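You operate a simulated robot arm through the tools that you are given. There is no shell and no other tool.

The job below is to be done with a simulated robot arm. You get a single attempt, and the scene is never put back.

JOB
Tare the empty black pot and fill it with about 300 g of soil.
Fine: leave it on the filler's plate and swing the spout aside again. Where these are worked on the way, their far stop is far enough and under half their travel is too little: filler spout.

The check looks at the end state, three seconds after you hand in, the way a careful person would. Anything else that was tipped, shoved, dropped, spilled or broken makes it a failure.

ROBOT AND FRAMES
A 7-joint arm with a two-finger parallel gripper, fixed in place. Base frame: the origin is at the foot of the arm, x ahead of it, y to its left, z up; the work surface is at about z = 760. Units: mm, degrees, N and s.
Its first joint turns from -166.0 to 166.0 degrees. Payload 3.43 kg.
The tool frame sits at the grasp point between the pads (the TCP): z along the fingers, y along the line on which they close. The tips reach 30 mm beyond it. The gripper opens to 94 mm. The fingers are 28 mm wide and 10 mm thick; the gripper's body (50 by 96 mm) begins 55 mm behind the TCP.
Orientation is that of the tool frame in the base frame, as a unit quaternion [w, x, y, z]. With the fingers straight down and closing along the base's y, the tool's x points along the base's -x, its y along +y and its z along -z.

CONTROLS
- The arm moves only by the tool play_rows. Its argument "motion" is a list of rows, each a list of 3 entries, a list of its own where there are three numbers: the gripper command, from -1 (fully open) to 1 (shut), values between in proportion, then the shift along the tool's x, y, z in mm, then the turn, a rotation vector about the tool's x, y, z in degrees. In form: [[grip, [dx, dy, dz], [wx, wy, wz]], ...]. A call has 1 to 20 rows; each row is the pose to reach, as a shift and turn from the pose commanded when the call began, along the tool's axes at that moment. Rows are played at 5 a second. More than 50 mm and 8.6 degrees between two rows, or a gripper value outside its range, and nothing of the call is played. A pose out of reach is approached as far as the arm can. The call stops where the force on the tool passes 90 N (or 10 N more than at its start, if that is more) or the arm is blocked; 0.2 s more then pass. Each finger travels about 45 mm/s and halts on what it meets, pressing with about 29 N; the grip force reading is that of the motor and also rises with nothing between the fingers. The clock runs only during rows and for 0.2 s after the last one: add rows that repeat a pose to give the fingers time. The reply holds the time, the measured pose of the TCP, the force on the tool along the base axes, the opening and the grip force, in the units named above and with some noise, with the torque about the TCP (base axes, N m) and any sound that the robot's microphone picked up.
- Cameras (640 x 400 px; columns grow to the right, rows downward): "scene" is fixed at [220.7, -499.1, 1566.2]; the picture's right is [0.48, -0.87, 0.00], its down [-0.64, -0.35, -0.68] and it looks along [0.60, 0.33, -0.73] (base axes); focal length 220 px, centre (320, 200). "wrist" rides on the gripper at [76, 14, -102] in the tool frame; the picture's right is [-0.18, 0.98, 0.00], its down [-0.75, -0.14, -0.64] and it looks along [-0.63, -0.12, 0.77] (tool axes); focal length 243 px, centre (320, 200). There is no depth. A picture from a camera that has moved, and an enlarged one, comes with that camera's place and axes in the base frame and with its lens.
- grab_frame(camera): a new picture of that camera. No time passes.
- move_column(by): slides the trunk up (or, below 0, down) by that many mm; the arm rides with it, the base frame stays. It gives what a move gives, with no picture.
- enlarge(camera, box): a new picture of the part [left, top, right, bottom] of that camera's present view, enlarged. No time passes.
- hand_in(): hands the job in; it is judged then, once.

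Places have to be worked out from the pictures, the camera data and where the tool is seen. Open the gripper and draw the arm clear of the work before you hand the job in, unless the task says otherwise.

The tools are called after "Emit:" as name(argument=value, ...) on one line, values as JSON. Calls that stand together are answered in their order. play_rows: Moves the arm, as the interface text tells. Its arguments: {"type":"object","properties":{"motion":{"type":"array","items":{"type":"array"}}},"required":["motion"]} The other tools are called the same way: move_column (by) slides the trunk up or down; grab_frame (camera) takes a picture; enlarge (camera, box) takes an enlarged picture of a part of a camera's view; hand_in () hands the job in.

At the start:

```text
time: 0.0
tool_pos: [521.4, -254.1, 1330.3]
ee_rot: [0.001, -0.001, 1.0, 0.001]
contact_force: [-0.2, -0.6, -0.2]
torque: [0.0, 0.0, -0.06]
opening: 93.8
grip_force: 0.0
trunk travel left (down, up): [-375.0, 115.0]
```

scene: 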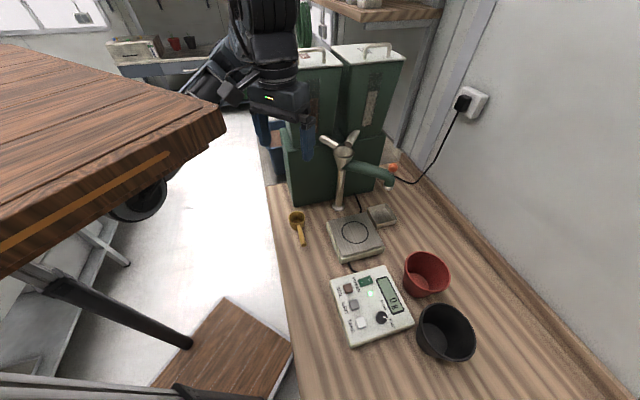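
wrist: 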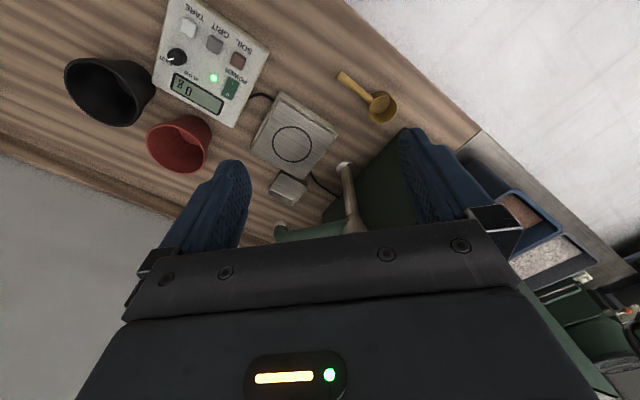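

The scene shows a filler with a spout, a weighing plate, a control panel, a red pot, a black pot and a scoop. I'll look closer at the panel and the filler first.

Emit:
enlarge(camera="scene", box=[320, 240, 480, 370])

Emit:
enlarge(camera="scene", box=[260, 30, 420, 270])

Emit:
enlarge(camera="wrist", box=[140, 0, 290, 130])

Emit:
enlarge(camera="wrist", box=[240, 80, 640, 330])

```text
3.08 times, centred on (400, 305) of scene
camera zoom: at [220.7, -499.1, 1566.2], right [0.48, -0.87, 0.0], down [-0.64, -0.35, -0.68], along [0.6, 0.33, -0.73], focal length 675 px, centre (74, -123)
```

zoom: 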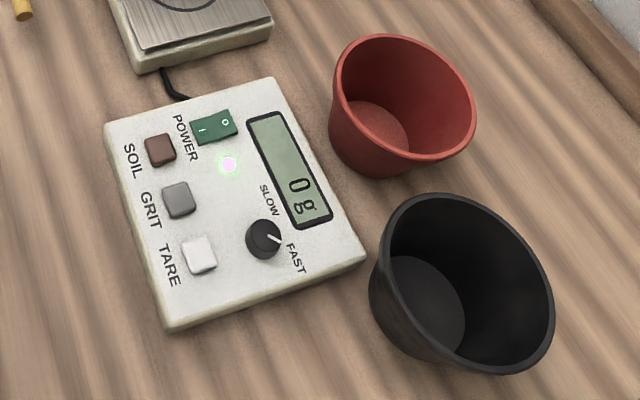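

```text
1.67 times, centred on (340, 150) of scene
camera zoom: at [220.7, -499.1, 1566.2], right [0.48, -0.87, 0.0], down [-0.64, -0.35, -0.68], along [0.6, 0.33, -0.73], focal length 366 px, centre (287, 283)
```

zoom: 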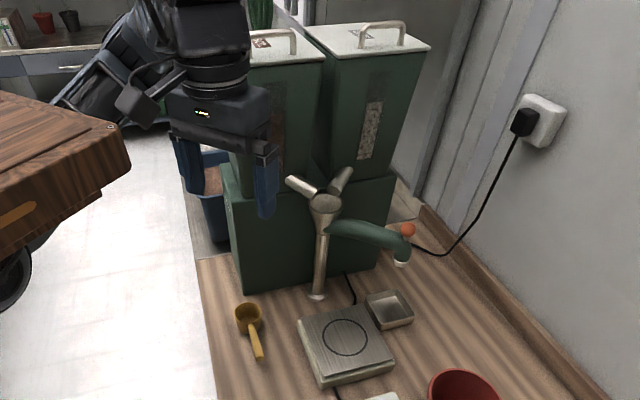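

```text
3.08 times, centred on (215, 65) of wrist
camera zoom: at [444.6, -240.0, 1433.8], right [0.18, 0.98, 0.0], down [0.75, -0.14, 0.64], along [0.63, -0.12, -0.77], focal length 746 px, centre (643, 615)
```

zoom: 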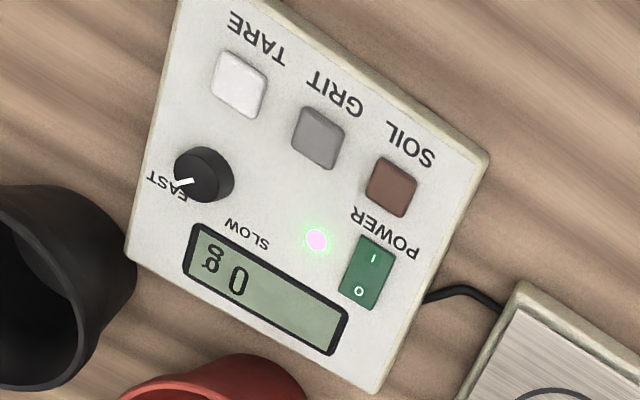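

```text
1.60 times, centred on (440, 205) of wrist
camera zoom: at [444.6, -240.0, 1433.8], right [0.18, 0.98, 0.0], down [0.75, -0.14, 0.64], along [0.63, -0.12, -0.77], focal length 388 px, centre (128, 192)
```

zoom: 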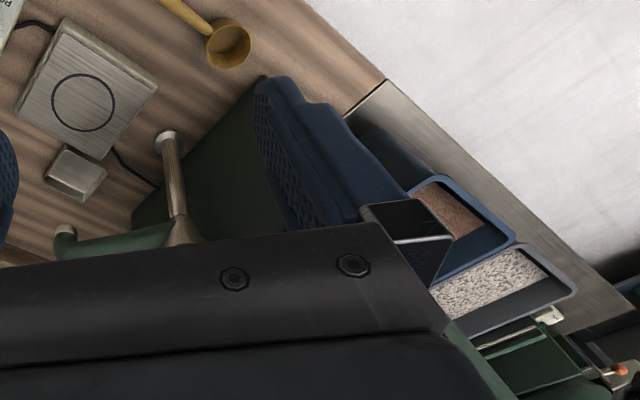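

The panel, plate and pots can be roughly triangulated: plate near (735,-375,830), panel LED near (545,-514,810), black pot near (524,-737). I'm checking the left part of the scene for obstacles before moving.

Emit:
enlarge(camera="scene", box=[0, 0, 330, 210])

Emit:
enlarge(camera="scene", box=[0, 190, 330, 400])

Emit:
enlarge(camera="scene", box=[310, 120, 430, 200])

Emit:
enlarge(camera="wrist", box=[0, 20, 240, 180])

```text
1.90 times, centred on (165, 105) of scene
camera zoom: at [220.7, -499.1, 1566.2], right [0.48, -0.87, 0.0], down [-0.64, -0.35, -0.68], along [0.6, 0.33, -0.73], focal length 418 px, centre (615, 381)
```

zoom: 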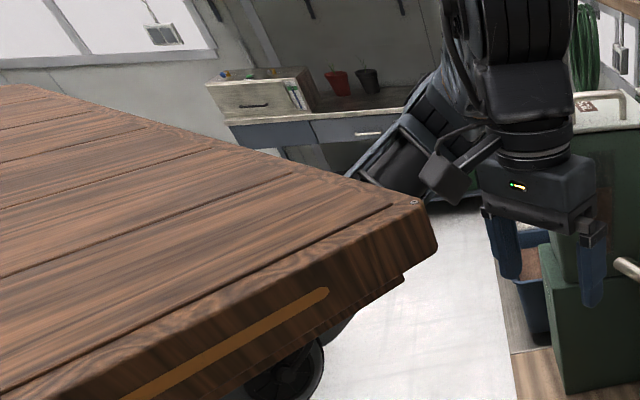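

```text
1.90 times, centred on (165, 295) of scene
camera zoom: at [220.7, -499.1, 1566.2], right [0.48, -0.87, 0.0], down [-0.64, -0.35, -0.68], along [0.6, 0.33, -0.73], focal length 418 px, centre (615, 19)
```

zoom: 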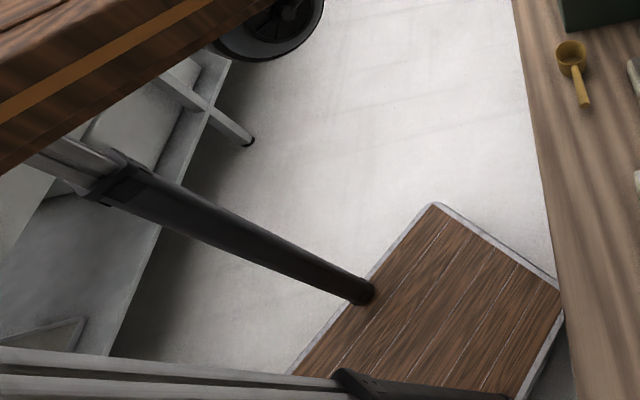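

```text
5.00 times, centred on (370, 160) of scene
camera zoom: at [220.7, -499.1, 1566.2], right [0.48, -0.87, 0.0], down [-0.64, -0.35, -0.68], along [0.6, 0.33, -0.73], focal length 1097 px, centre (70, 400)
```

zoom: 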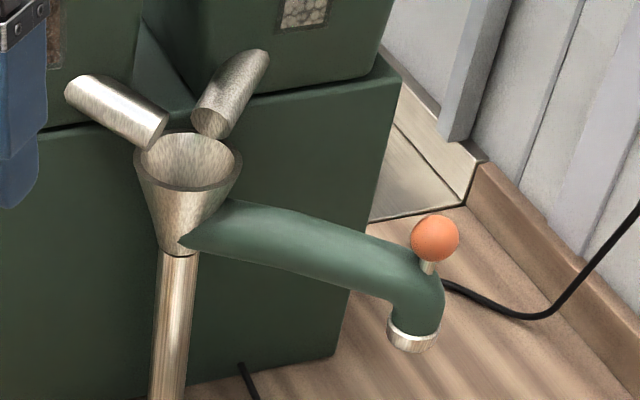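

```text
2.50 times, centred on (120, 100) of wrist
camera zoom: at [444.6, -240.0, 1433.8], right [0.18, 0.98, 0.0], down [0.75, -0.14, 0.64], along [0.63, -0.12, -0.77], focal length 606 px, centre (820, 450)
```

zoom: 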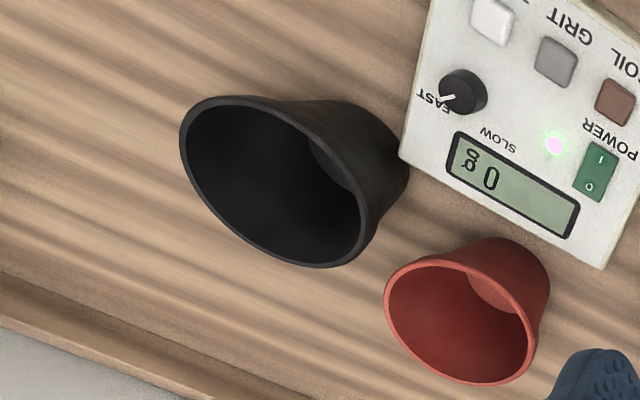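

The arm seems clear on its right front. I move the gripper, still pointing down, toward the panel and pots (target about (470,-520,1180)) for a better look.

Emit:
play_rows(motion=[[-1, [5, -30, 20], [0, 0, 0]], [-1, [10, -60, 40], [0, 0, 0]], [-1, [17, -95, 55], [0, 0, 0]], [-1, [24, -130, 70], [0, 0, 0]], [-1, [31, -165, 85], [0, 0, 0]], [-1, [38, -200, 100], [0, 0, 0]], [-1, [45, -233, 120], [0, 0, 0]], [-1, [51, -266, 145], [0, 0, 0]], [-1, [51, -266, 145], [0, 0, 0]]])

Emit:
grab_frame(camera="scene")

Emit:
grab_frame(camera="wrist")

```text
time: 2.0
tool_pos: [470.3, -521.5, 1186.3]
ee_rot: [0.001, 0.0, 1.0, 0.001]
contact_force: [0.2, -0.1, -0.3]
torque: [-0.01, -0.03, 0.02]
opening: 93.9
grip_force: 0.0
trunk travel left (down, up): [-375.0, 115.0]
```

```text
taken
```

scene: 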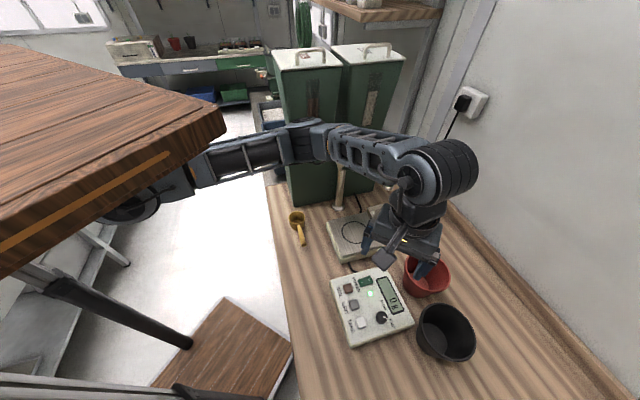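

```text
taken
camera wrist: at [393.5, -507.9, 1289.6], right [0.18, 0.98, 0.0], down [0.75, -0.14, 0.64], along [0.63, -0.12, -0.77], focal length 243 px, centre (320, 200)
```

wrist: 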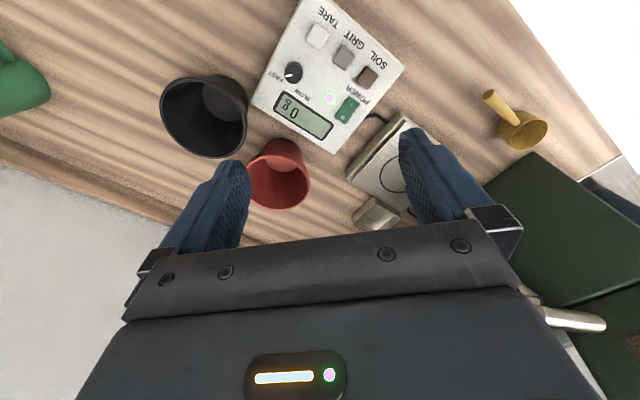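

The wrist views triangulate the LED at (544,-516,803) consistently. I'm taking enlarged views for the pot, panel and plate geometry.

Emit:
enlarge(camera="wrist", box=[230, 0, 420, 160])

Emit:
enlarge(camera="wrist", box=[140, 50, 330, 220])

Emit:
enlarge(camera="scene", box=[390, 230, 500, 370])

```text
2.50 times, centred on (325, 80) of wrist
camera zoom: at [393.5, -507.9, 1289.6], right [0.18, 0.98, 0.0], down [0.75, -0.14, 0.64], along [0.63, -0.12, -0.77], focal length 606 px, centre (308, 500)
```

zoom: 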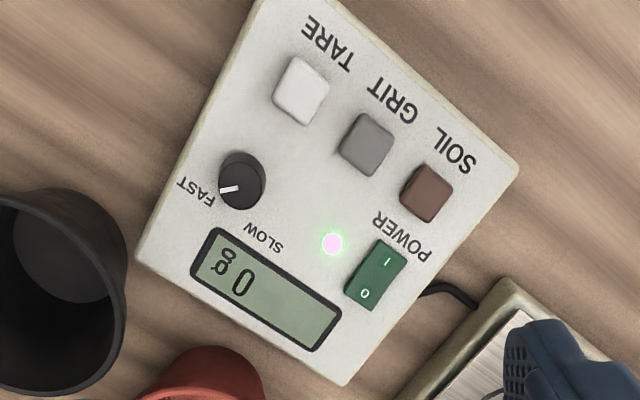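

```text
2.35 times, centred on (235, 135) of wrist
camera zoom: at [393.5, -507.9, 1289.6], right [0.18, 0.98, 0.0], down [0.75, -0.14, 0.64], along [0.63, -0.12, -0.77], focal length 571 px, centre (520, 353)
```

zoom: 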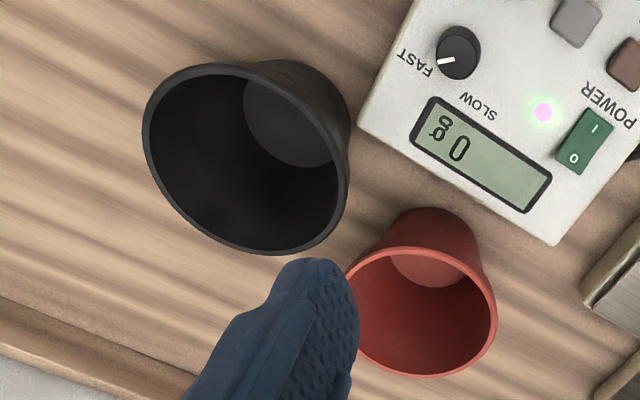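

```text
2.86 times, centred on (445, 300) of scene
camera zoom: at [220.7, -499.1, 1566.2], right [0.48, -0.87, 0.0], down [-0.64, -0.35, -0.68], along [0.6, 0.33, -0.73], focal length 627 px, centre (-37, -86)
```

zoom: 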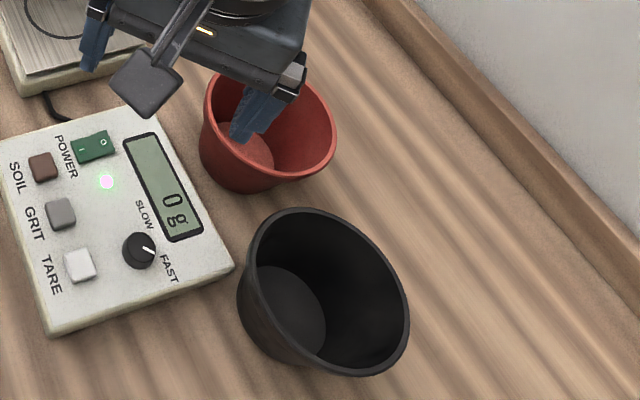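

The pot rim looks to be about (520,-737) with radius ~73 at z≈875; the panel is a ~205 mm square turned 45°. I lower toward the pot for a closer measurement.

Emit:
play_rows(motion=[[-1, [-5, -30, 30], [0, 0, 0]], [-1, [-10, -60, 65], [0, 0, 0]], [-1, [-15, -90, 100], [0, 0, 0]], [-1, [-20, -119, 130], [0, 0, 0]], [-1, [-20, -119, 130], [0, 0, 0]]])

Emit:
grab_frame(camera="wrist")

Emit:
grab_frame(camera="scene")

```text
time: 3.2
tool_pos: [488.8, -637.1, 1056.6]
ee_rot: [0.0, 0.0, 1.0, 0.001]
contact_force: [-0.2, 0.3, 0.1]
torque: [0.0, 0.01, 0.03]
opening: 94.4
grip_force: 0.1
trunk travel left (down, up): [-375.0, 115.0]
```

```text
taken
camera wrist: at [412.6, -623.2, 1160.3], right [0.18, 0.98, 0.0], down [0.75, -0.14, 0.64], along [0.63, -0.12, -0.77], focal length 243 px, centre (320, 200)
```

wrist: 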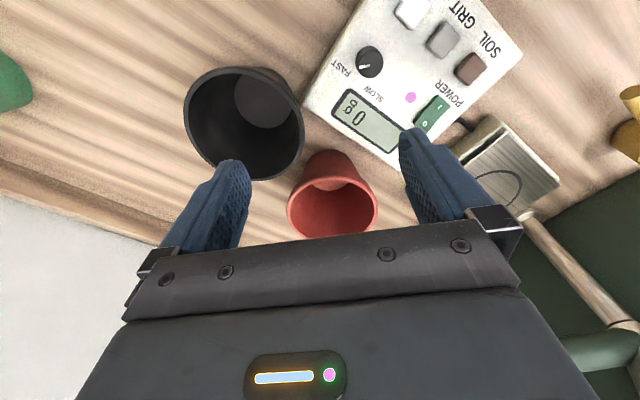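

```text
taken
```

scene: 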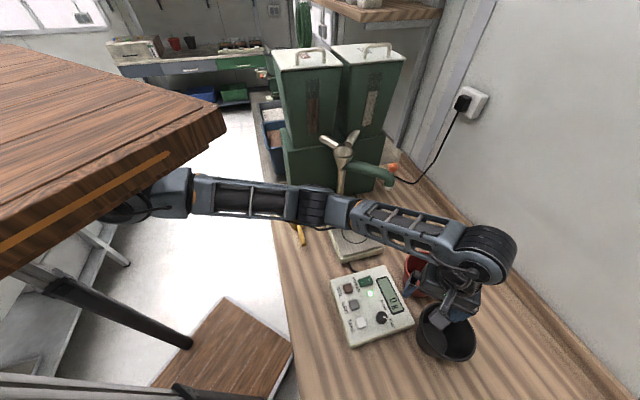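

Emit:
enlarge(camera="wrist", box=[160, 40, 400, 250])

Emit:
enlarge(camera="wrist", box=[420, 80, 640, 300])

```text
1.90 times, centred on (280, 145) of wrist
camera zoom: at [412.6, -623.2, 1160.3], right [0.18, 0.98, 0.0], down [0.75, -0.14, 0.64], along [0.63, -0.12, -0.77], focal length 462 px, centre (396, 305)
```

zoom: 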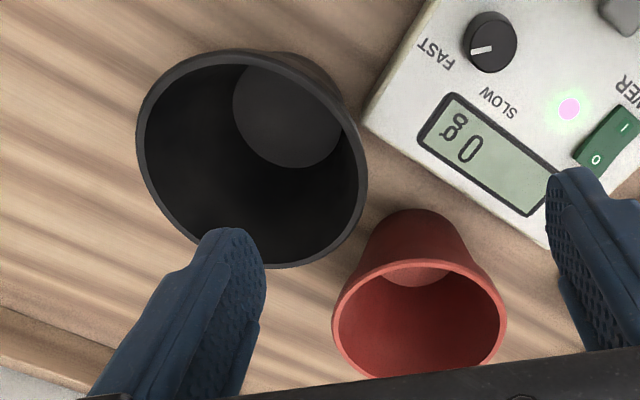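

```text
1.82 times, centred on (530, 190) of wrist
camera zoom: at [412.6, -623.2, 1160.3], right [0.18, 0.98, 0.0], down [0.75, -0.14, 0.64], along [0.63, -0.12, -0.77], focal length 441 px, centre (-62, 218)
```

zoom: 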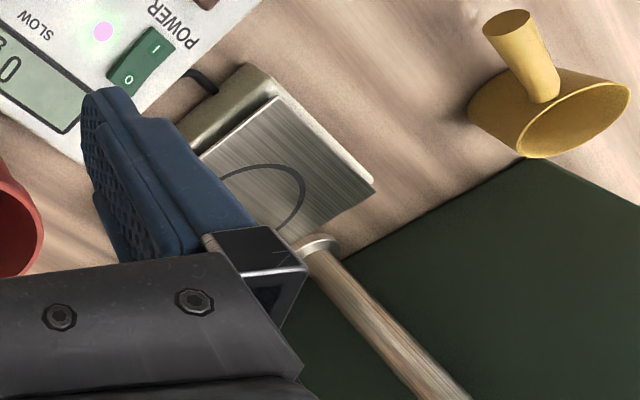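

Pot centre now refines to about (518,-735), rim z≈875, radius ~73. I go to a pre-grasp 100 mm back from the rim's +y wall, tilted 11° to match the wall taper, with the gripper half open.

Emit:
play_rows(motion=[[-0.1, [-9, -3, 32], [4, 0, 0]], [-0.1, [-18, -6, 64], [8, 0, 0]], [-0.1, [-27.6, -9.9, 96], [11, 0, 0]], [-0.1, [-27.6, -9.9, 96], [11, 0, 0]], [-0.1, [-27.6, -9.9, 96], [11, 0, 0]], [-0.1, [-27.6, -9.9, 96], [11, 0, 0]]])

Emit:
grab_frame(camera="wrist")

Emit:
enlarge(camera="scene", box=[390, 220, 520, 380])

```text
time: 4.6
tool_pos: [516.8, -648.5, 960.6]
ee_rot: [0.0, 0.0, 0.995, -0.096]
contact_force: [0.1, -0.8, -0.8]
torque: [-0.01, 0.02, 0.01]
opening: 51.6
grip_force: 0.1
trunk travel left (down, up): [-375.0, 115.0]
```

```text
taken
camera wrist: at [441.3, -615.2, 1059.7], right [0.18, 0.96, -0.19], down [0.75, -0.02, 0.66], along [0.63, -0.26, -0.73], focal length 243 px, centre (320, 200)
```

wrist: 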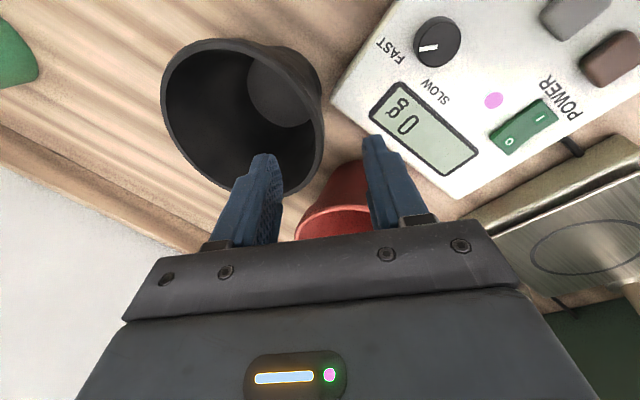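

```text
2.50 times, centred on (455, 300) of scene
camera zoom: at [220.7, -499.1, 1566.2], right [0.48, -0.87, 0.0], down [-0.64, -0.35, -0.68], along [0.6, 0.33, -0.73], focal length 549 px, centre (-18, -50)
```

zoom: 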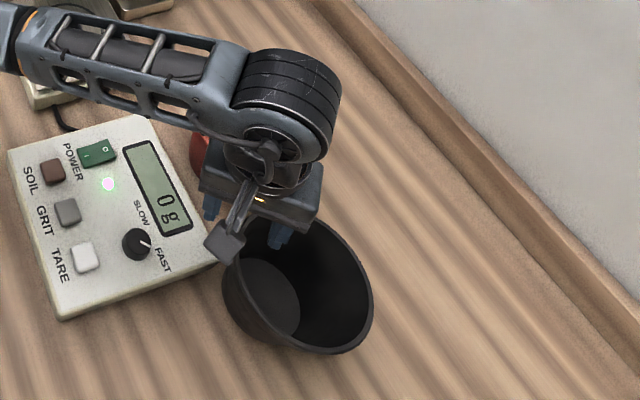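

Rim's +y edge confirmed near (517,-662,874), centred between the fingers. I descend 100 mm along the tool axis and watch the force.

Emit:
play_rows(motion=[[-0.1, [0, 0, 30], [0, 0, 0]], [-0.1, [0, 0, 60], [0, 0, 0]], [-0.1, [0, 0, 80], [0, 0, 0]], [-0.1, [0, 0, 98], [0, 0, 0]], [-0.1, [0, 0, 98], [0, 0, 0]]])

Emit:
grab_frame(camera="wrist")

Emit:
enlarge(camera="scene", box=[390, 220, 520, 380])

```text
time: 5.8
tool_pos: [515.9, -668.2, 863.7]
ee_rot: [0.0, -0.001, 0.995, -0.096]
contact_force: [0.8, 0.3, -0.7]
torque: [0.04, 0.0, -0.02]
opening: 51.6
grip_force: 0.1
trunk travel left (down, up): [-375.0, 115.0]
```

```text
taken
camera wrist: at [440.5, -634.5, 962.3], right [0.18, 0.96, -0.19], down [0.75, -0.02, 0.66], along [0.63, -0.26, -0.73], focal length 243 px, centre (320, 200)
```

wrist: 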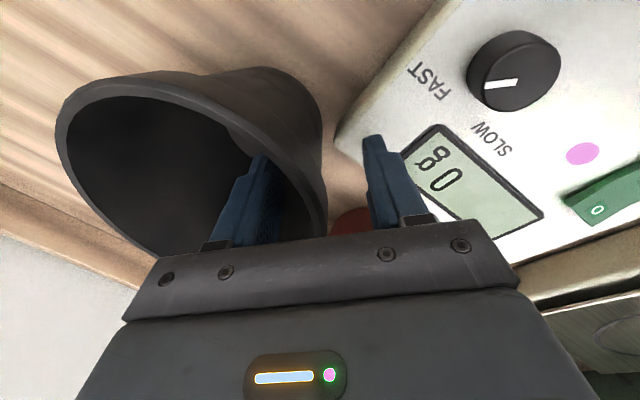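

```text
2.50 times, centred on (455, 300) of scene
camera zoom: at [220.7, -499.1, 1566.2], right [0.48, -0.87, 0.0], down [-0.64, -0.35, -0.68], along [0.6, 0.33, -0.73], focal length 549 px, centre (-18, -50)
```

zoom: 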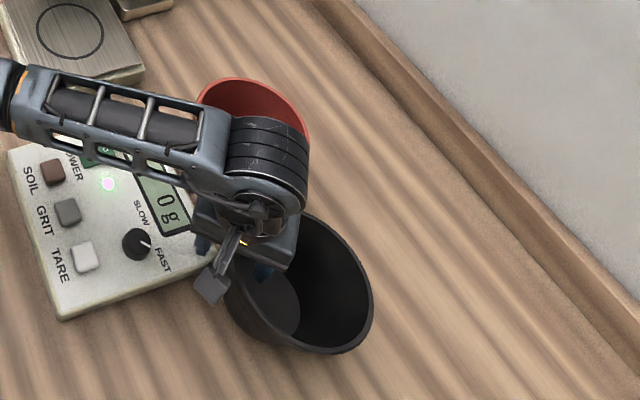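

Inner finger is inside the pot, the outer one outside, with no contact. I close on the wall.

Emit:
play_rows(motion=[[0.3, [0, 0, 0], [0, 0, 0]], [0.6, [0, 0, 0], [0, 0, 0]], [1, [0, 0, 0], [0, 0, 0]], [1, [0, 0, 0], [0, 0, 0]], [1, [0, 0, 0], [0, 0, 0]], [1, [0, 0, 0], [0, 0, 0]]])

Emit:
grab_frame(camera="wrist")

Emit:
enlarge(camera="scene", box=[390, 220, 520, 380])

```text
time: 7.2
tool_pos: [517.9, -668.2, 864.3]
ee_rot: [0.0, 0.0, 0.995, -0.096]
contact_force: [0.7, -0.6, 3.3]
torque: [-0.17, 0.12, 0.04]
opening: 10.6
grip_force: 28.8
trunk travel left (down, up): [-375.0, 115.0]
```

```text
taken
camera wrist: at [440.4, -634.6, 962.9], right [0.18, 0.96, -0.19], down [0.75, -0.02, 0.66], along [0.63, -0.26, -0.73], focal length 243 px, centre (320, 200)
```

wrist: 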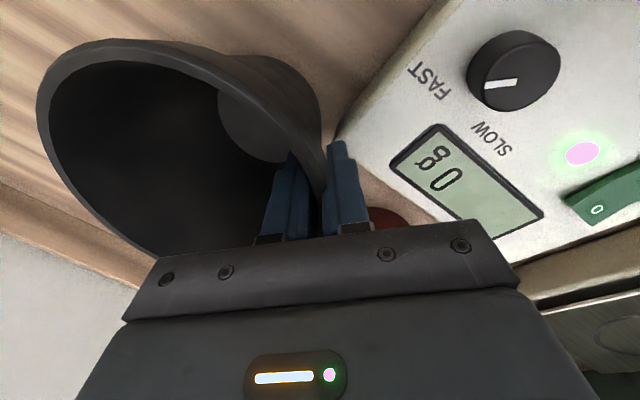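

```text
2.50 times, centred on (455, 300) of scene
camera zoom: at [220.7, -499.1, 1566.2], right [0.48, -0.87, 0.0], down [-0.64, -0.35, -0.68], along [0.6, 0.33, -0.73], focal length 549 px, centre (-18, -50)
```

zoom: 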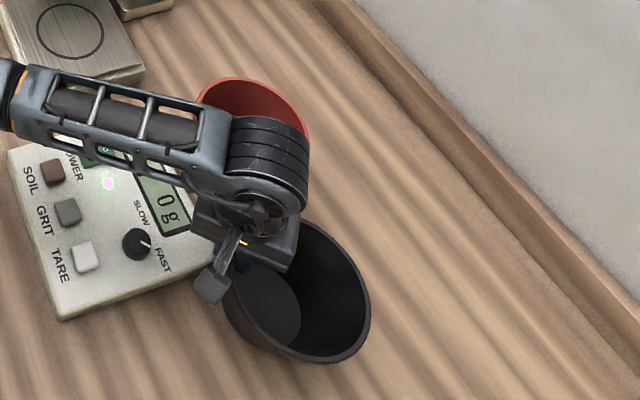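

The wall is gripped (opening 10.6, 29 N) and the pot seems slightly tilted. I lift slowly, straight up in the base frame, and check it.

Emit:
play_rows(motion=[[1, [0, 2.9, -14.7], [0, 0, 0]], [1, [0, 5.7, -29.4], [0, 0, 0]], [1, [0, 9.5, -49], [0, 0, 0]], [1, [0, 13.4, -68.7], [0, 0, 0]], [1, [0, 19.1, -98.2], [0, 0, 0]], [1, [0, 19.1, -98.2], [0, 0, 0]]])

Emit:
grab_frame(camera="wrist")

Emit:
enlarge(camera="scene", box=[390, 200, 520, 360])

```text
time: 8.6
tool_pos: [517.7, -629.8, 957.0]
ee_rot: [0.0, 0.0, 0.995, -0.096]
contact_force: [-0.3, -0.7, -0.7]
torque: [0.04, 0.04, 0.02]
opening: 10.5
grip_force: 29.2
trunk travel left (down, up): [-375.0, 115.0]
```

```text
taken
camera wrist: at [441.6, -596.1, 1055.0], right [0.18, 0.96, -0.19], down [0.75, -0.02, 0.66], along [0.63, -0.26, -0.73], focal length 243 px, centre (320, 200)
```

wrist: 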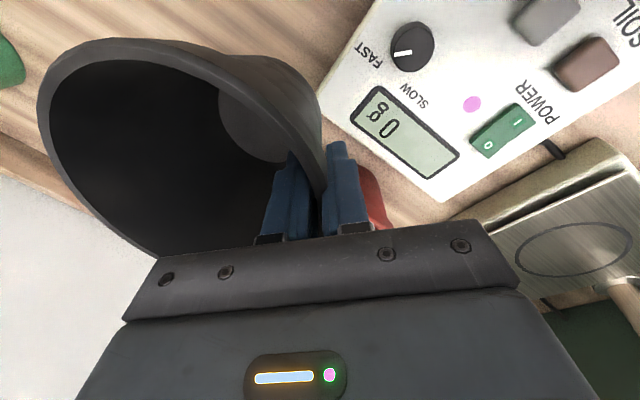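

```text
2.50 times, centred on (455, 280) of scene
camera zoom: at [220.7, -499.1, 1566.2], right [0.48, -0.87, 0.0], down [-0.64, -0.35, -0.68], along [0.6, 0.33, -0.73], focal length 549 px, centre (-18, 0)
```

zoom: 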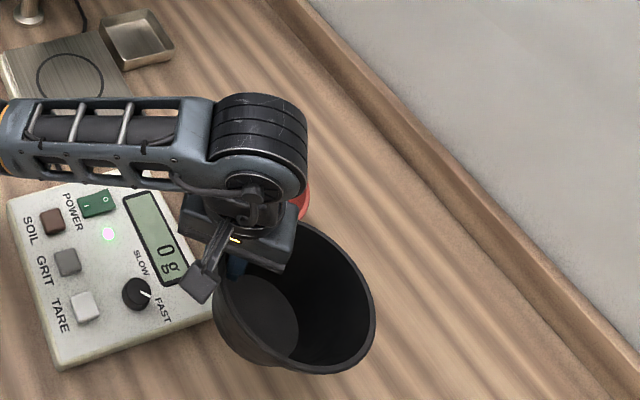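

I moved diagonally (sign slip on the tool's y), but the panel is unmoved and the pot is held. I check the pot's tilt and the red pot.

Emit:
enlarge(camera="scene", box=[420, 260, 490, 360])

Emit:
enlarge(camera="wrist", box=[20, 20, 400, 270])

```text
4.00 times, centred on (455, 310) of scene
camera zoom: at [220.7, -499.1, 1566.2], right [0.48, -0.87, 0.0], down [-0.64, -0.35, -0.68], along [0.6, 0.33, -0.73], focal length 878 px, centre (-220, -240)
```

zoom: 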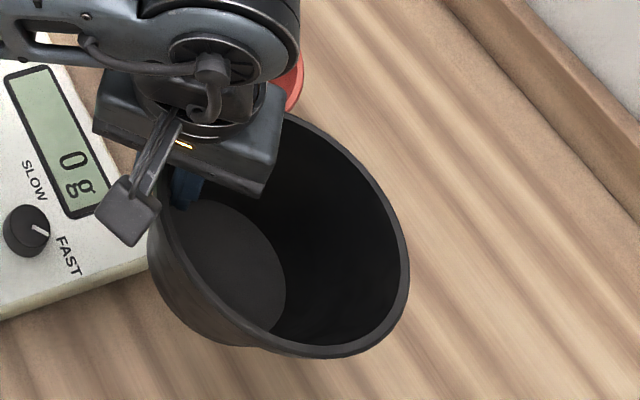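

```text
1.60 times, centred on (210, 145) of wrist
camera zoom: at [441.6, -596.1, 1055.0], right [0.18, 0.96, -0.19], down [0.75, -0.02, 0.66], along [0.63, -0.26, -0.73], focal length 388 px, centre (496, 288)
```

zoom: 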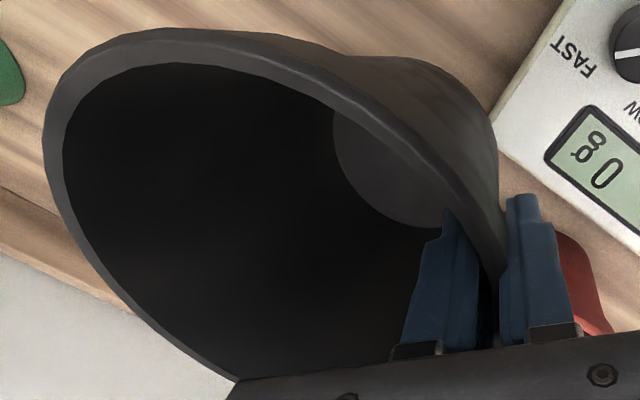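

The circle fit in the wrist view shows the pot is nearly upright, centre about TCP+(-5,-65), and the plate centre at about (735,-374,815). I raise to z=1000 and carry the pot over to the plate, gripper target (740,-309,1000).

Emit:
play_rows(motion=[[1, [0, -4.2, -21.6], [0, 0, 0]], [1, [0, -8.4, -43.2], [0, 0, 0]], [1, [-8.9, 4.2, -45.6], [0, 0, 0]], [1, [-22.2, 23.1, -49.3], [0, 0, 0]], [1, [-40, 48.3, -54.2], [0, 0, 0]], [1, [-59.9, 76.7, -59.7], [0, 0, 0]], [1, [-82.1, 108.2, -65.8], [0, 0, 0]], [1, [-104.3, 139.7, -72], [0, 0, 0]], [1, [-126.5, 171.2, -78.1], [0, 0, 0]], [1, [-148.7, 202.7, -84.2], [0, 0, 0]], [1, [-170.9, 234.2, -90.3], [0, 0, 0]], [1, [-190.9, 262.6, -95.8], [0, 0, 0]], [1, [-208.7, 287.8, -100.7], [0, 0, 0]], [1, [-217.6, 300.4, -103.2], [0, 0, 0]], [1, [-222, 306.7, -104.4], [0, 0, 0]], [1, [-222, 306.7, -104.4], [0, 0, 0]]])

Emit:
grab_frame(camera="wrist")

Emit:
grab_frame(camera="scene")

Emit:
enlarge(camera="scene", box=[290, 120, 430, 280])

```text
time: 12.0
tool_pos: [741.0, -308.4, 998.3]
ee_rot: [0.001, 0.0, 0.995, -0.095]
contact_force: [0.3, -0.3, -1.0]
torque: [0.03, -0.01, -0.02]
opening: 9.9
grip_force: 29.5
trunk travel left (down, up): [-375.0, 115.0]
```

```text
taken
camera wrist: at [664.7, -275.4, 1098.4], right [0.18, 0.96, -0.19], down [0.75, -0.02, 0.66], along [0.63, -0.26, -0.73], focal length 243 px, centre (320, 200)
```

wrist: 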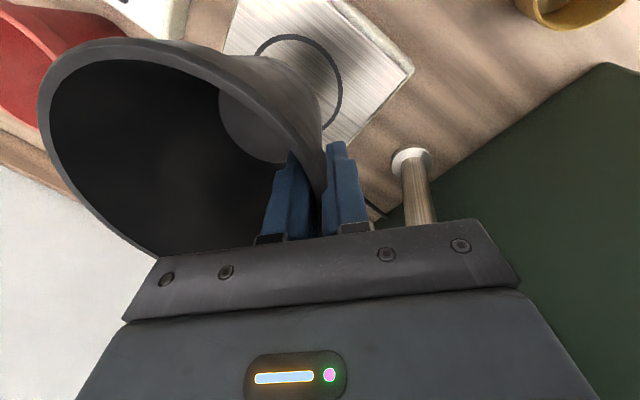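

```text
taken
```

scene: 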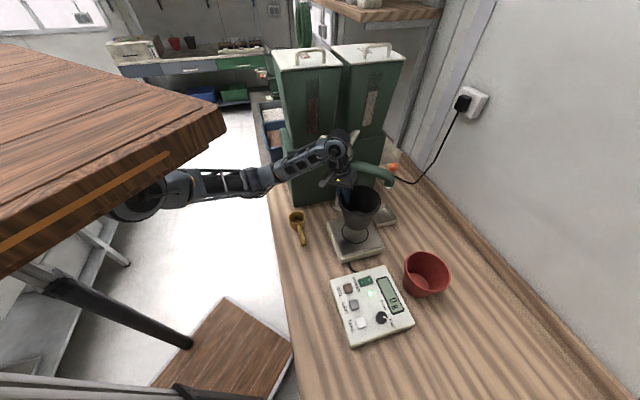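

```text
2.50 times, centred on (360, 200) of scene
camera zoom: at [220.7, -499.1, 1566.2], right [0.48, -0.87, 0.0], down [-0.64, -0.35, -0.68], along [0.6, 0.33, -0.73], focal length 549 px, centre (220, 200)
```

zoom: 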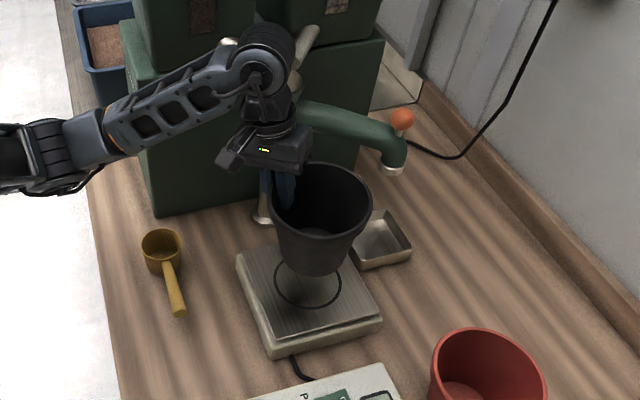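

The pot hangs upright, right above the plate circle. I lower 60 mm straight down first, then feel for contact.

Emit:
play_rows(motion=[[1, [0, 2.9, 14.7], [0, 0, 0]], [1, [0, 5.7, 29.4], [0, 0, 0]], [1, [0, 8.6, 44.2], [0, 0, 0]], [1, [0, 11.4, 58.9], [0, 0, 0]], [1, [0, 11.4, 58.9], [0, 0, 0]]])

Emit:
enlarge(camera="scene", box=[290, 120, 430, 280])

Emit:
grab_frame(camera="wrist")

```text
time: 13.2
tool_pos: [740.9, -307.6, 938.6]
ee_rot: [0.0, 0.0, 0.995, -0.096]
contact_force: [0.2, -0.2, -0.4]
torque: [0.03, 0.01, -0.01]
opening: 10.4
grip_force: 28.9
trunk travel left (down, up): [-375.0, 115.0]
```

```text
2.50 times, centred on (360, 200) of scene
camera zoom: at [220.7, -499.1, 1566.2], right [0.48, -0.87, 0.0], down [-0.64, -0.35, -0.68], along [0.6, 0.33, -0.73], focal length 549 px, centre (220, 200)
```

zoom: 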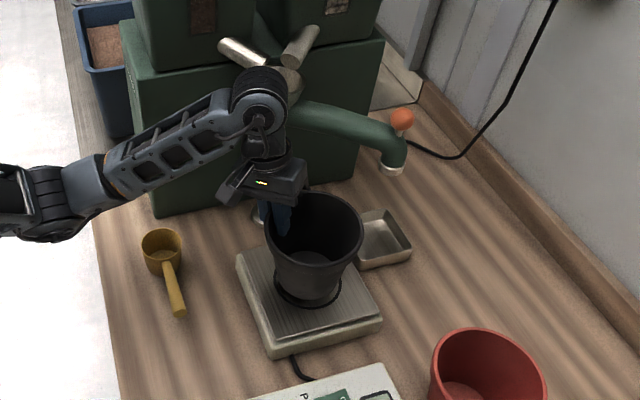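

```text
taken
camera wrist: at [664.2, -275.3, 1038.1], right [0.18, 0.96, -0.19], down [0.75, -0.02, 0.66], along [0.63, -0.26, -0.73], focal length 243 px, centre (320, 200)
```

wrist: 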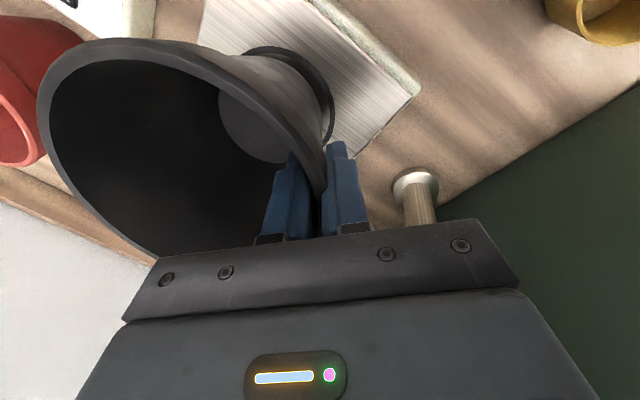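

No contact yet. I lower 12 mm more in small steps and read the force.

Emit:
play_rows(motion=[[1, [0, 0.8, 3.9], [0, 0, 0]], [1, [0, 1.5, 7.9], [0, 0, 0]], [1, [0, 2.3, 11.8], [0, 0, 0]], [1, [0, 2.3, 11.8], [0, 0, 0]]])

Emit:
enlarge(camera="scene", box=[330, 180, 400, 260])

Emit:
enlarge(camera="scene", box=[370, 265, 420, 330])

```text
time: 14.2
tool_pos: [740.9, -310.4, 927.2]
ee_rot: [0.001, 0.0, 0.995, -0.096]
contact_force: [0.7, 0.2, -0.7]
torque: [0.01, -0.01, 0.03]
opening: 10.0
grip_force: 29.3
trunk travel left (down, up): [-375.0, 115.0]
```

```text
5.00 times, centred on (365, 220) of scene
camera zoom: at [220.7, -499.1, 1566.2], right [0.48, -0.87, 0.0], down [-0.64, -0.35, -0.68], along [0.6, 0.33, -0.73], focal length 1097 px, centre (95, 100)
```

zoom: 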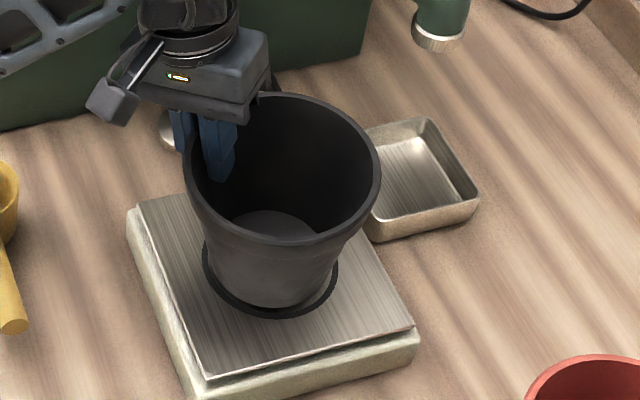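

```text
6.15 times, centred on (395, 298) of scene
camera zoom: at [220.7, -499.1, 1566.2], right [0.48, -0.87, 0.0], down [-0.64, -0.35, -0.68], along [0.6, 0.33, -0.73], focal length 1350 px, centre (-142, -400)
```

zoom: 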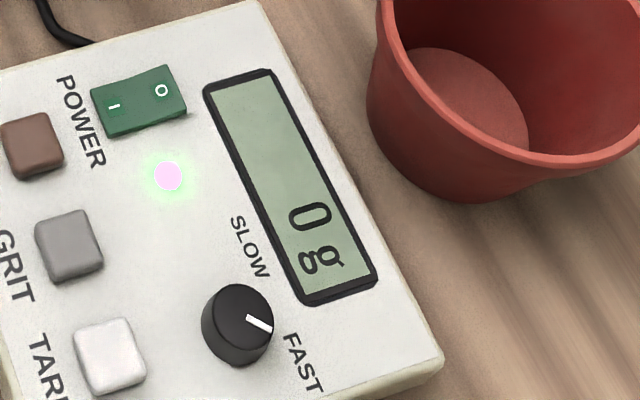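

Display still reads 0 g and there is no contact force. I continue down another 8 mm in small steps.

Emit:
play_rows(motion=[[1, [0, 0.4, 2], [0, 0, 0]], [1, [0, 0.8, 3.9], [0, 0, 0]], [1, [0, 1.1, 5.9], [0, 0, 0]], [1, [0, 1.5, 7.9], [0, 0, 0]], [1, [0, 1.5, 7.9], [0, 0, 0]]])

Emit:
enlarge(camera="scene", box=[330, 180, 400, 260])

Emit:
enlarge(camera="scene", box=[370, 265, 420, 330])

```text
time: 15.4
tool_pos: [739.9, -310.0, 920.3]
ee_rot: [0.0, 0.0, 0.995, -0.096]
contact_force: [-1.4, -0.2, 2.1]
torque: [-0.03, 0.14, -0.06]
opening: 10.1
grip_force: 29.0
trunk travel left (down, up): [-375.0, 115.0]
```

```text
5.00 times, centred on (365, 220) of scene
camera zoom: at [220.7, -499.1, 1566.2], right [0.48, -0.87, 0.0], down [-0.64, -0.35, -0.68], along [0.6, 0.33, -0.73], focal length 1097 px, centre (95, 100)
```

zoom: 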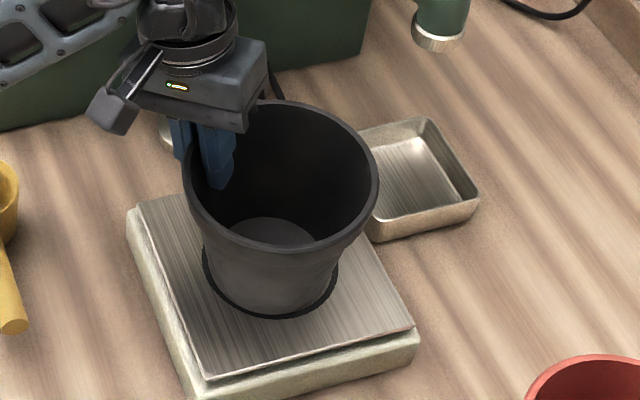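

```text
6.15 times, centred on (395, 298) of scene
camera zoom: at [220.7, -499.1, 1566.2], right [0.48, -0.87, 0.0], down [-0.64, -0.35, -0.68], along [0.6, 0.33, -0.73], focal length 1350 px, centre (-142, -400)
```

zoom: 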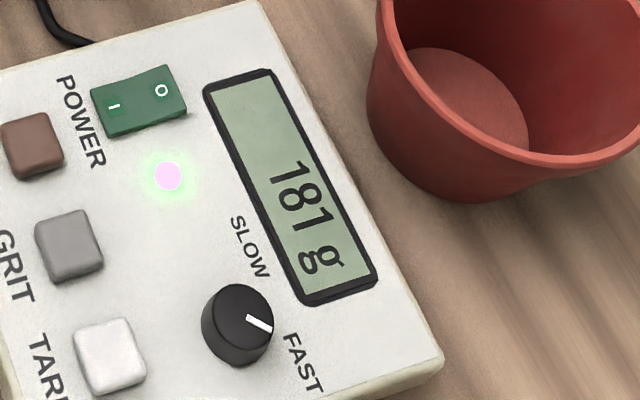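

Contact: scale reads 181 g. I release the wall gently and let the pot settle.

Emit:
play_rows(motion=[[0.7, [0, 0, 0], [0, 0, 0]], [0.6, [0, 0, 0], [0, 0, 0]], [0.4, [0, 0, 0], [0, 0, 0]], [0.2, [0, 0, 0], [0, 0, 0]], [-0.1, [0, 0, 0], [0, 0, 0]], [-0.1, [0, 0, 0], [0, 0, 0]], [-0.1, [0, 0, 0], [0, 0, 0]]])

Emit:
enlarge(camera="scene", box=[330, 180, 400, 260])

Emit:
enlarge(camera="scene", box=[370, 265, 420, 330])

Emit:
grab_frame(camera="wrist")

```text
time: 17.0
tool_pos: [740.5, -310.7, 920.2]
ee_rot: [0.0, 0.0, 0.995, -0.096]
contact_force: [-0.1, -0.2, -0.6]
torque: [-0.03, -0.02, 0.0]
opening: 51.8
grip_force: 0.0
trunk travel left (down, up): [-375.0, 115.0]
```

```text
5.00 times, centred on (365, 220) of scene
camera zoom: at [220.7, -499.1, 1566.2], right [0.48, -0.87, 0.0], down [-0.64, -0.35, -0.68], along [0.6, 0.33, -0.73], focal length 1097 px, centre (95, 100)
```

zoom: 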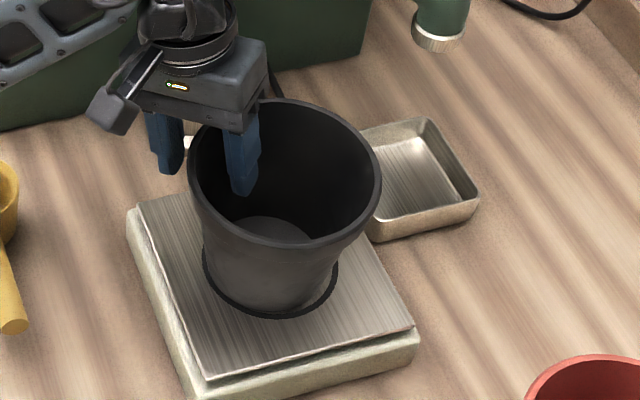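

```text
6.15 times, centred on (395, 298) of scene
camera zoom: at [220.7, -499.1, 1566.2], right [0.48, -0.87, 0.0], down [-0.64, -0.35, -0.68], along [0.6, 0.33, -0.73], focal length 1350 px, centre (-142, -400)
```

zoom: 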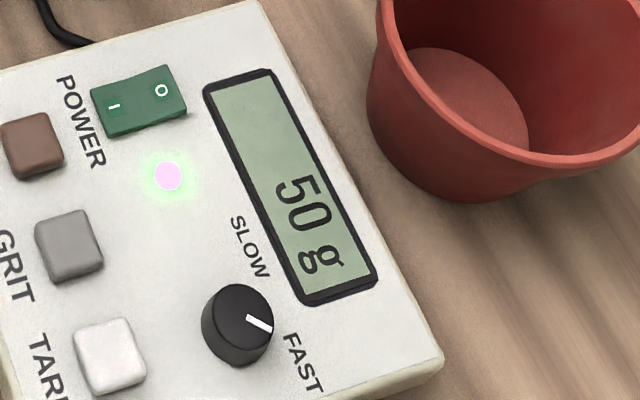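

```text
taken
camera wrist: at [663.1, -276.3, 1018.8], right [0.18, 0.96, -0.19], down [0.75, -0.02, 0.66], along [0.63, -0.26, -0.73], focal length 243 px, centre (320, 200)
```

wrist: 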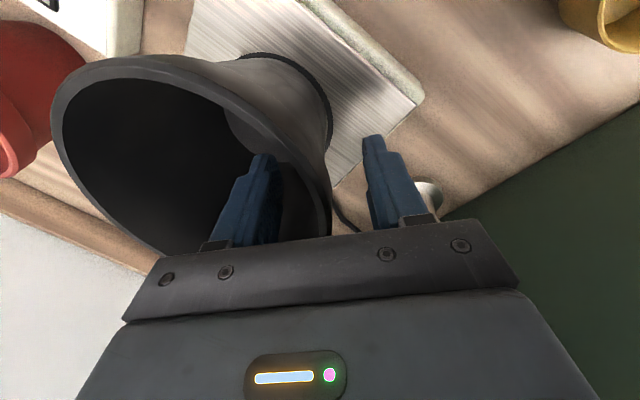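

Pot sits upright on the plate centre, scale reads 50 g. I back off along the tool axis, then level the tool and move to a viewpoint above the panel with the fingers closed.

Emit:
play_rows(motion=[[-0.1, [0, 0, -30], [0, 0, 0]], [-0.1, [0, 0, -70], [0, 0, 0]], [-0.1, [0, 0, -110], [0, 0, 0]], [0.2, [34, -22, -102], [-1, 0, 0]], [0.5, [68, -43, -94], [-2, 0, 0]], [1, [101, -65, -87], [-4, 0, 0]], [1, [135, -87, -79], [-6, 0, 0]], [1, [169, -108, -71], [-8, 0, 0]], [1, [203, -130, -63], [-9, 0, 0]], [1, [236, -152, -56], [-10, 0, 0]], [1, [270, -173.3, -47.8], [-11, 0, 0]], [1, [270, -173.3, -47.8], [-11, 0, 0]]])

Emit:
grab_frame(camera="wrist")

Emit:
grab_frame(camera="scene")

```text
time: 19.6
tool_pos: [467.9, -470.8, 1001.1]
ee_rot: [0.0, 0.0, 1.0, 0.0]
contact_force: [-0.7, 0.2, -1.1]
torque: [-0.02, 0.01, -0.02]
opening: 0.1
grip_force: 28.8
trunk travel left (down, up): [-375.0, 115.0]
```

```text
taken
camera wrist: at [391.8, -457.4, 1104.7], right [0.18, 0.98, 0.0], down [0.75, -0.14, 0.64], along [0.63, -0.12, -0.77], focal length 243 px, centre (320, 200)
```

wrist: 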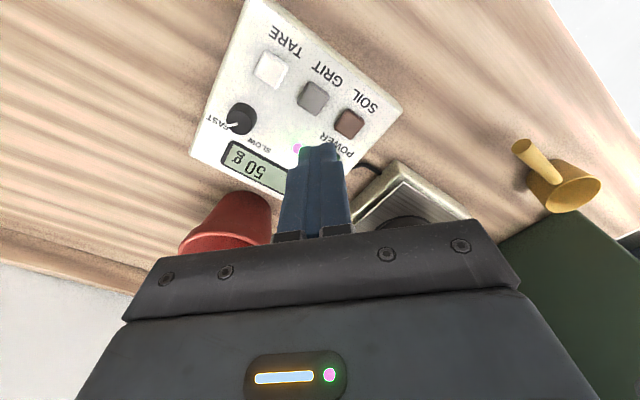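

```text
taken
```

scene: 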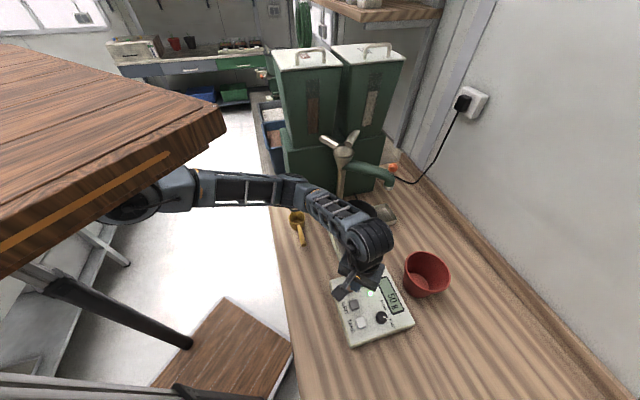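

TARE re-triangulates to (440,-521,810). I position the closed fingertips about 30 mm above it.

Emit:
play_rows(motion=[[1, [15, -25, 10], [0, 0, 0]], [1, [30, -51, 30], [0, 0, 0]], [1, [30, -51, 65], [0, 0, 0]], [1, [30, -51, 100], [0, 0, 0]], [1, [30, -51, 130], [0, 0, 0]], [1, [30, -51, 130], [0, 0, 0]]])

Emit:
grab_frame(camera="wrist")

Emit:
enlarge(camera="scene", box=[320, 250, 440, 360])

```text
time: 21.0
tool_pos: [440.1, -521.2, 870.8]
ee_rot: [-0.001, 0.001, 1.0, 0.001]
contact_force: [0.3, 0.7, 0.4]
torque: [-0.02, 0.01, 0.0]
opening: 0.1
grip_force: 29.0
trunk travel left (down, up): [-375.0, 115.0]
```

```text
taken
camera wrist: at [363.4, -506.6, 974.3], right [0.18, 0.98, 0.0], down [0.75, -0.14, 0.64], along [0.63, -0.12, -0.77], focal length 243 px, centre (320, 200)
```

wrist: 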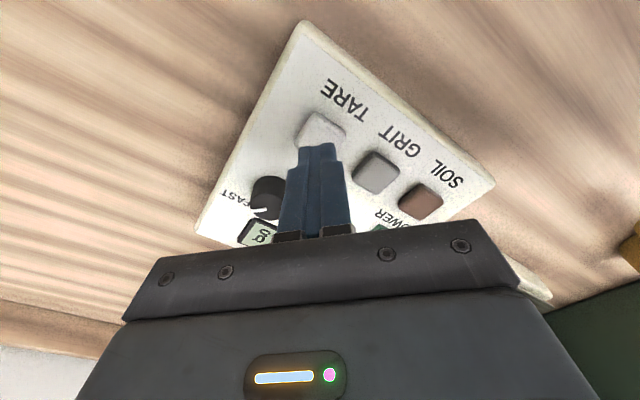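

```text
3.64 times, centred on (380, 305) of scene
camera zoom: at [220.7, -499.1, 1566.2], right [0.48, -0.87, 0.0], down [-0.64, -0.35, -0.68], along [0.6, 0.33, -0.73], focal length 798 px, centre (102, -182)
```

zoom: 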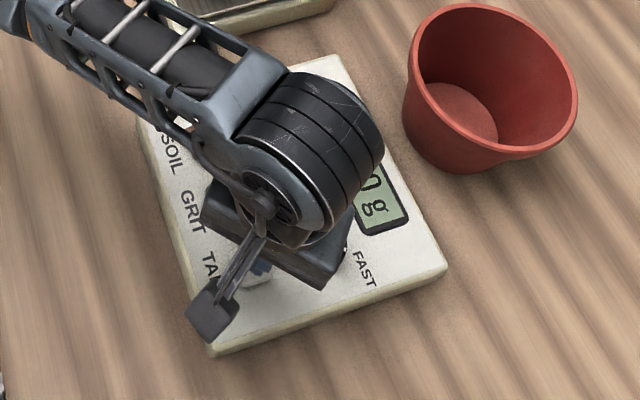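

Fingertips are just over TARE (button about (436,-520)). I shift 3 mm and lower in small steps, watching the force.

Emit:
play_rows(motion=[[1, [3, 1, 8], [0, 0, 0]], [1, [3, 1, 16], [0, 0, 0]], [1, [3, 1, 22], [0, 0, 0]], [1, [3, 1, 26], [0, 0, 0]], [1, [3, 1, 26], [0, 0, 0]]])

Emit:
grab_frame(camera="wrist")

```text
time: 22.2
tool_pos: [436.7, -521.6, 843.7]
ee_rot: [0.001, 0.0, 1.0, 0.0]
contact_force: [1.2, 0.5, 0.4]
torque: [-0.01, -0.01, -0.01]
opening: 0.3
grip_force: 28.9
trunk travel left (down, up): [-375.0, 115.0]
```

```text
taken
camera wrist: at [359.9, -506.2, 947.4], right [0.18, 0.98, 0.0], down [0.75, -0.14, 0.64], along [0.63, -0.12, -0.77], focal length 243 px, centre (320, 200)
```

wrist: 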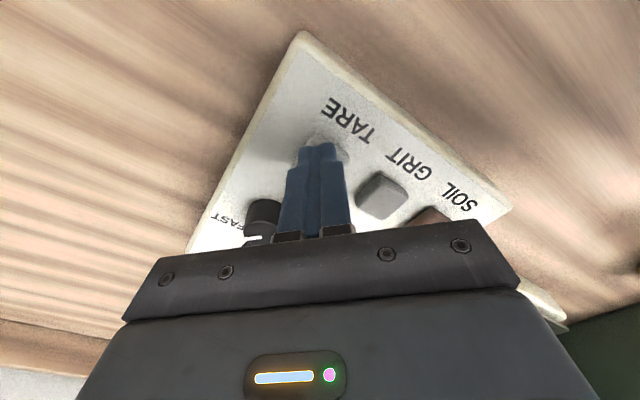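

No contact yet; tips at z≈814. I continue down 6 mm in 2 mm steps.

Emit:
play_rows(motion=[[1, [0, 0, 2], [0, 0, 0]], [1, [0, 0, 4], [0, 0, 0]], [1, [0, 0, 6], [0, 0, 0]], [1, [0, 0, 6], [0, 0, 0]]])

Emit:
enlarge(camera="scene", box=[320, 250, 440, 360])

```text
time: 23.2
tool_pos: [436.2, -520.0, 838.4]
ee_rot: [0.0, 0.0, 1.0, 0.0]
contact_force: [-0.2, 0.1, 2.2]
torque: [0.01, 0.07, -0.03]
opening: 0.1
grip_force: 29.4
trunk travel left (down, up): [-375.0, 115.0]
heard: click
```

```text
3.64 times, centred on (380, 305) of scene
camera zoom: at [220.7, -499.1, 1566.2], right [0.48, -0.87, 0.0], down [-0.64, -0.35, -0.68], along [0.6, 0.33, -0.73], focal length 798 px, centre (102, -182)
```

zoom: 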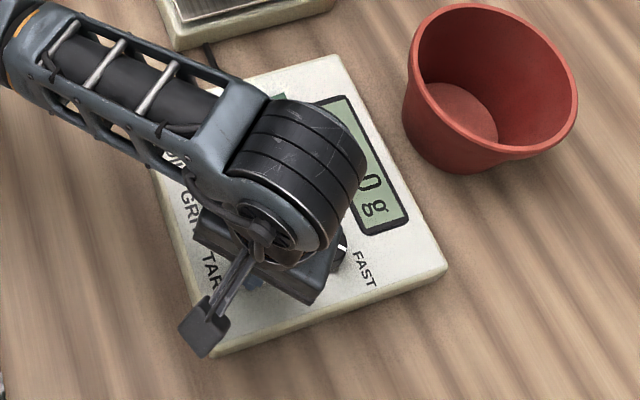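

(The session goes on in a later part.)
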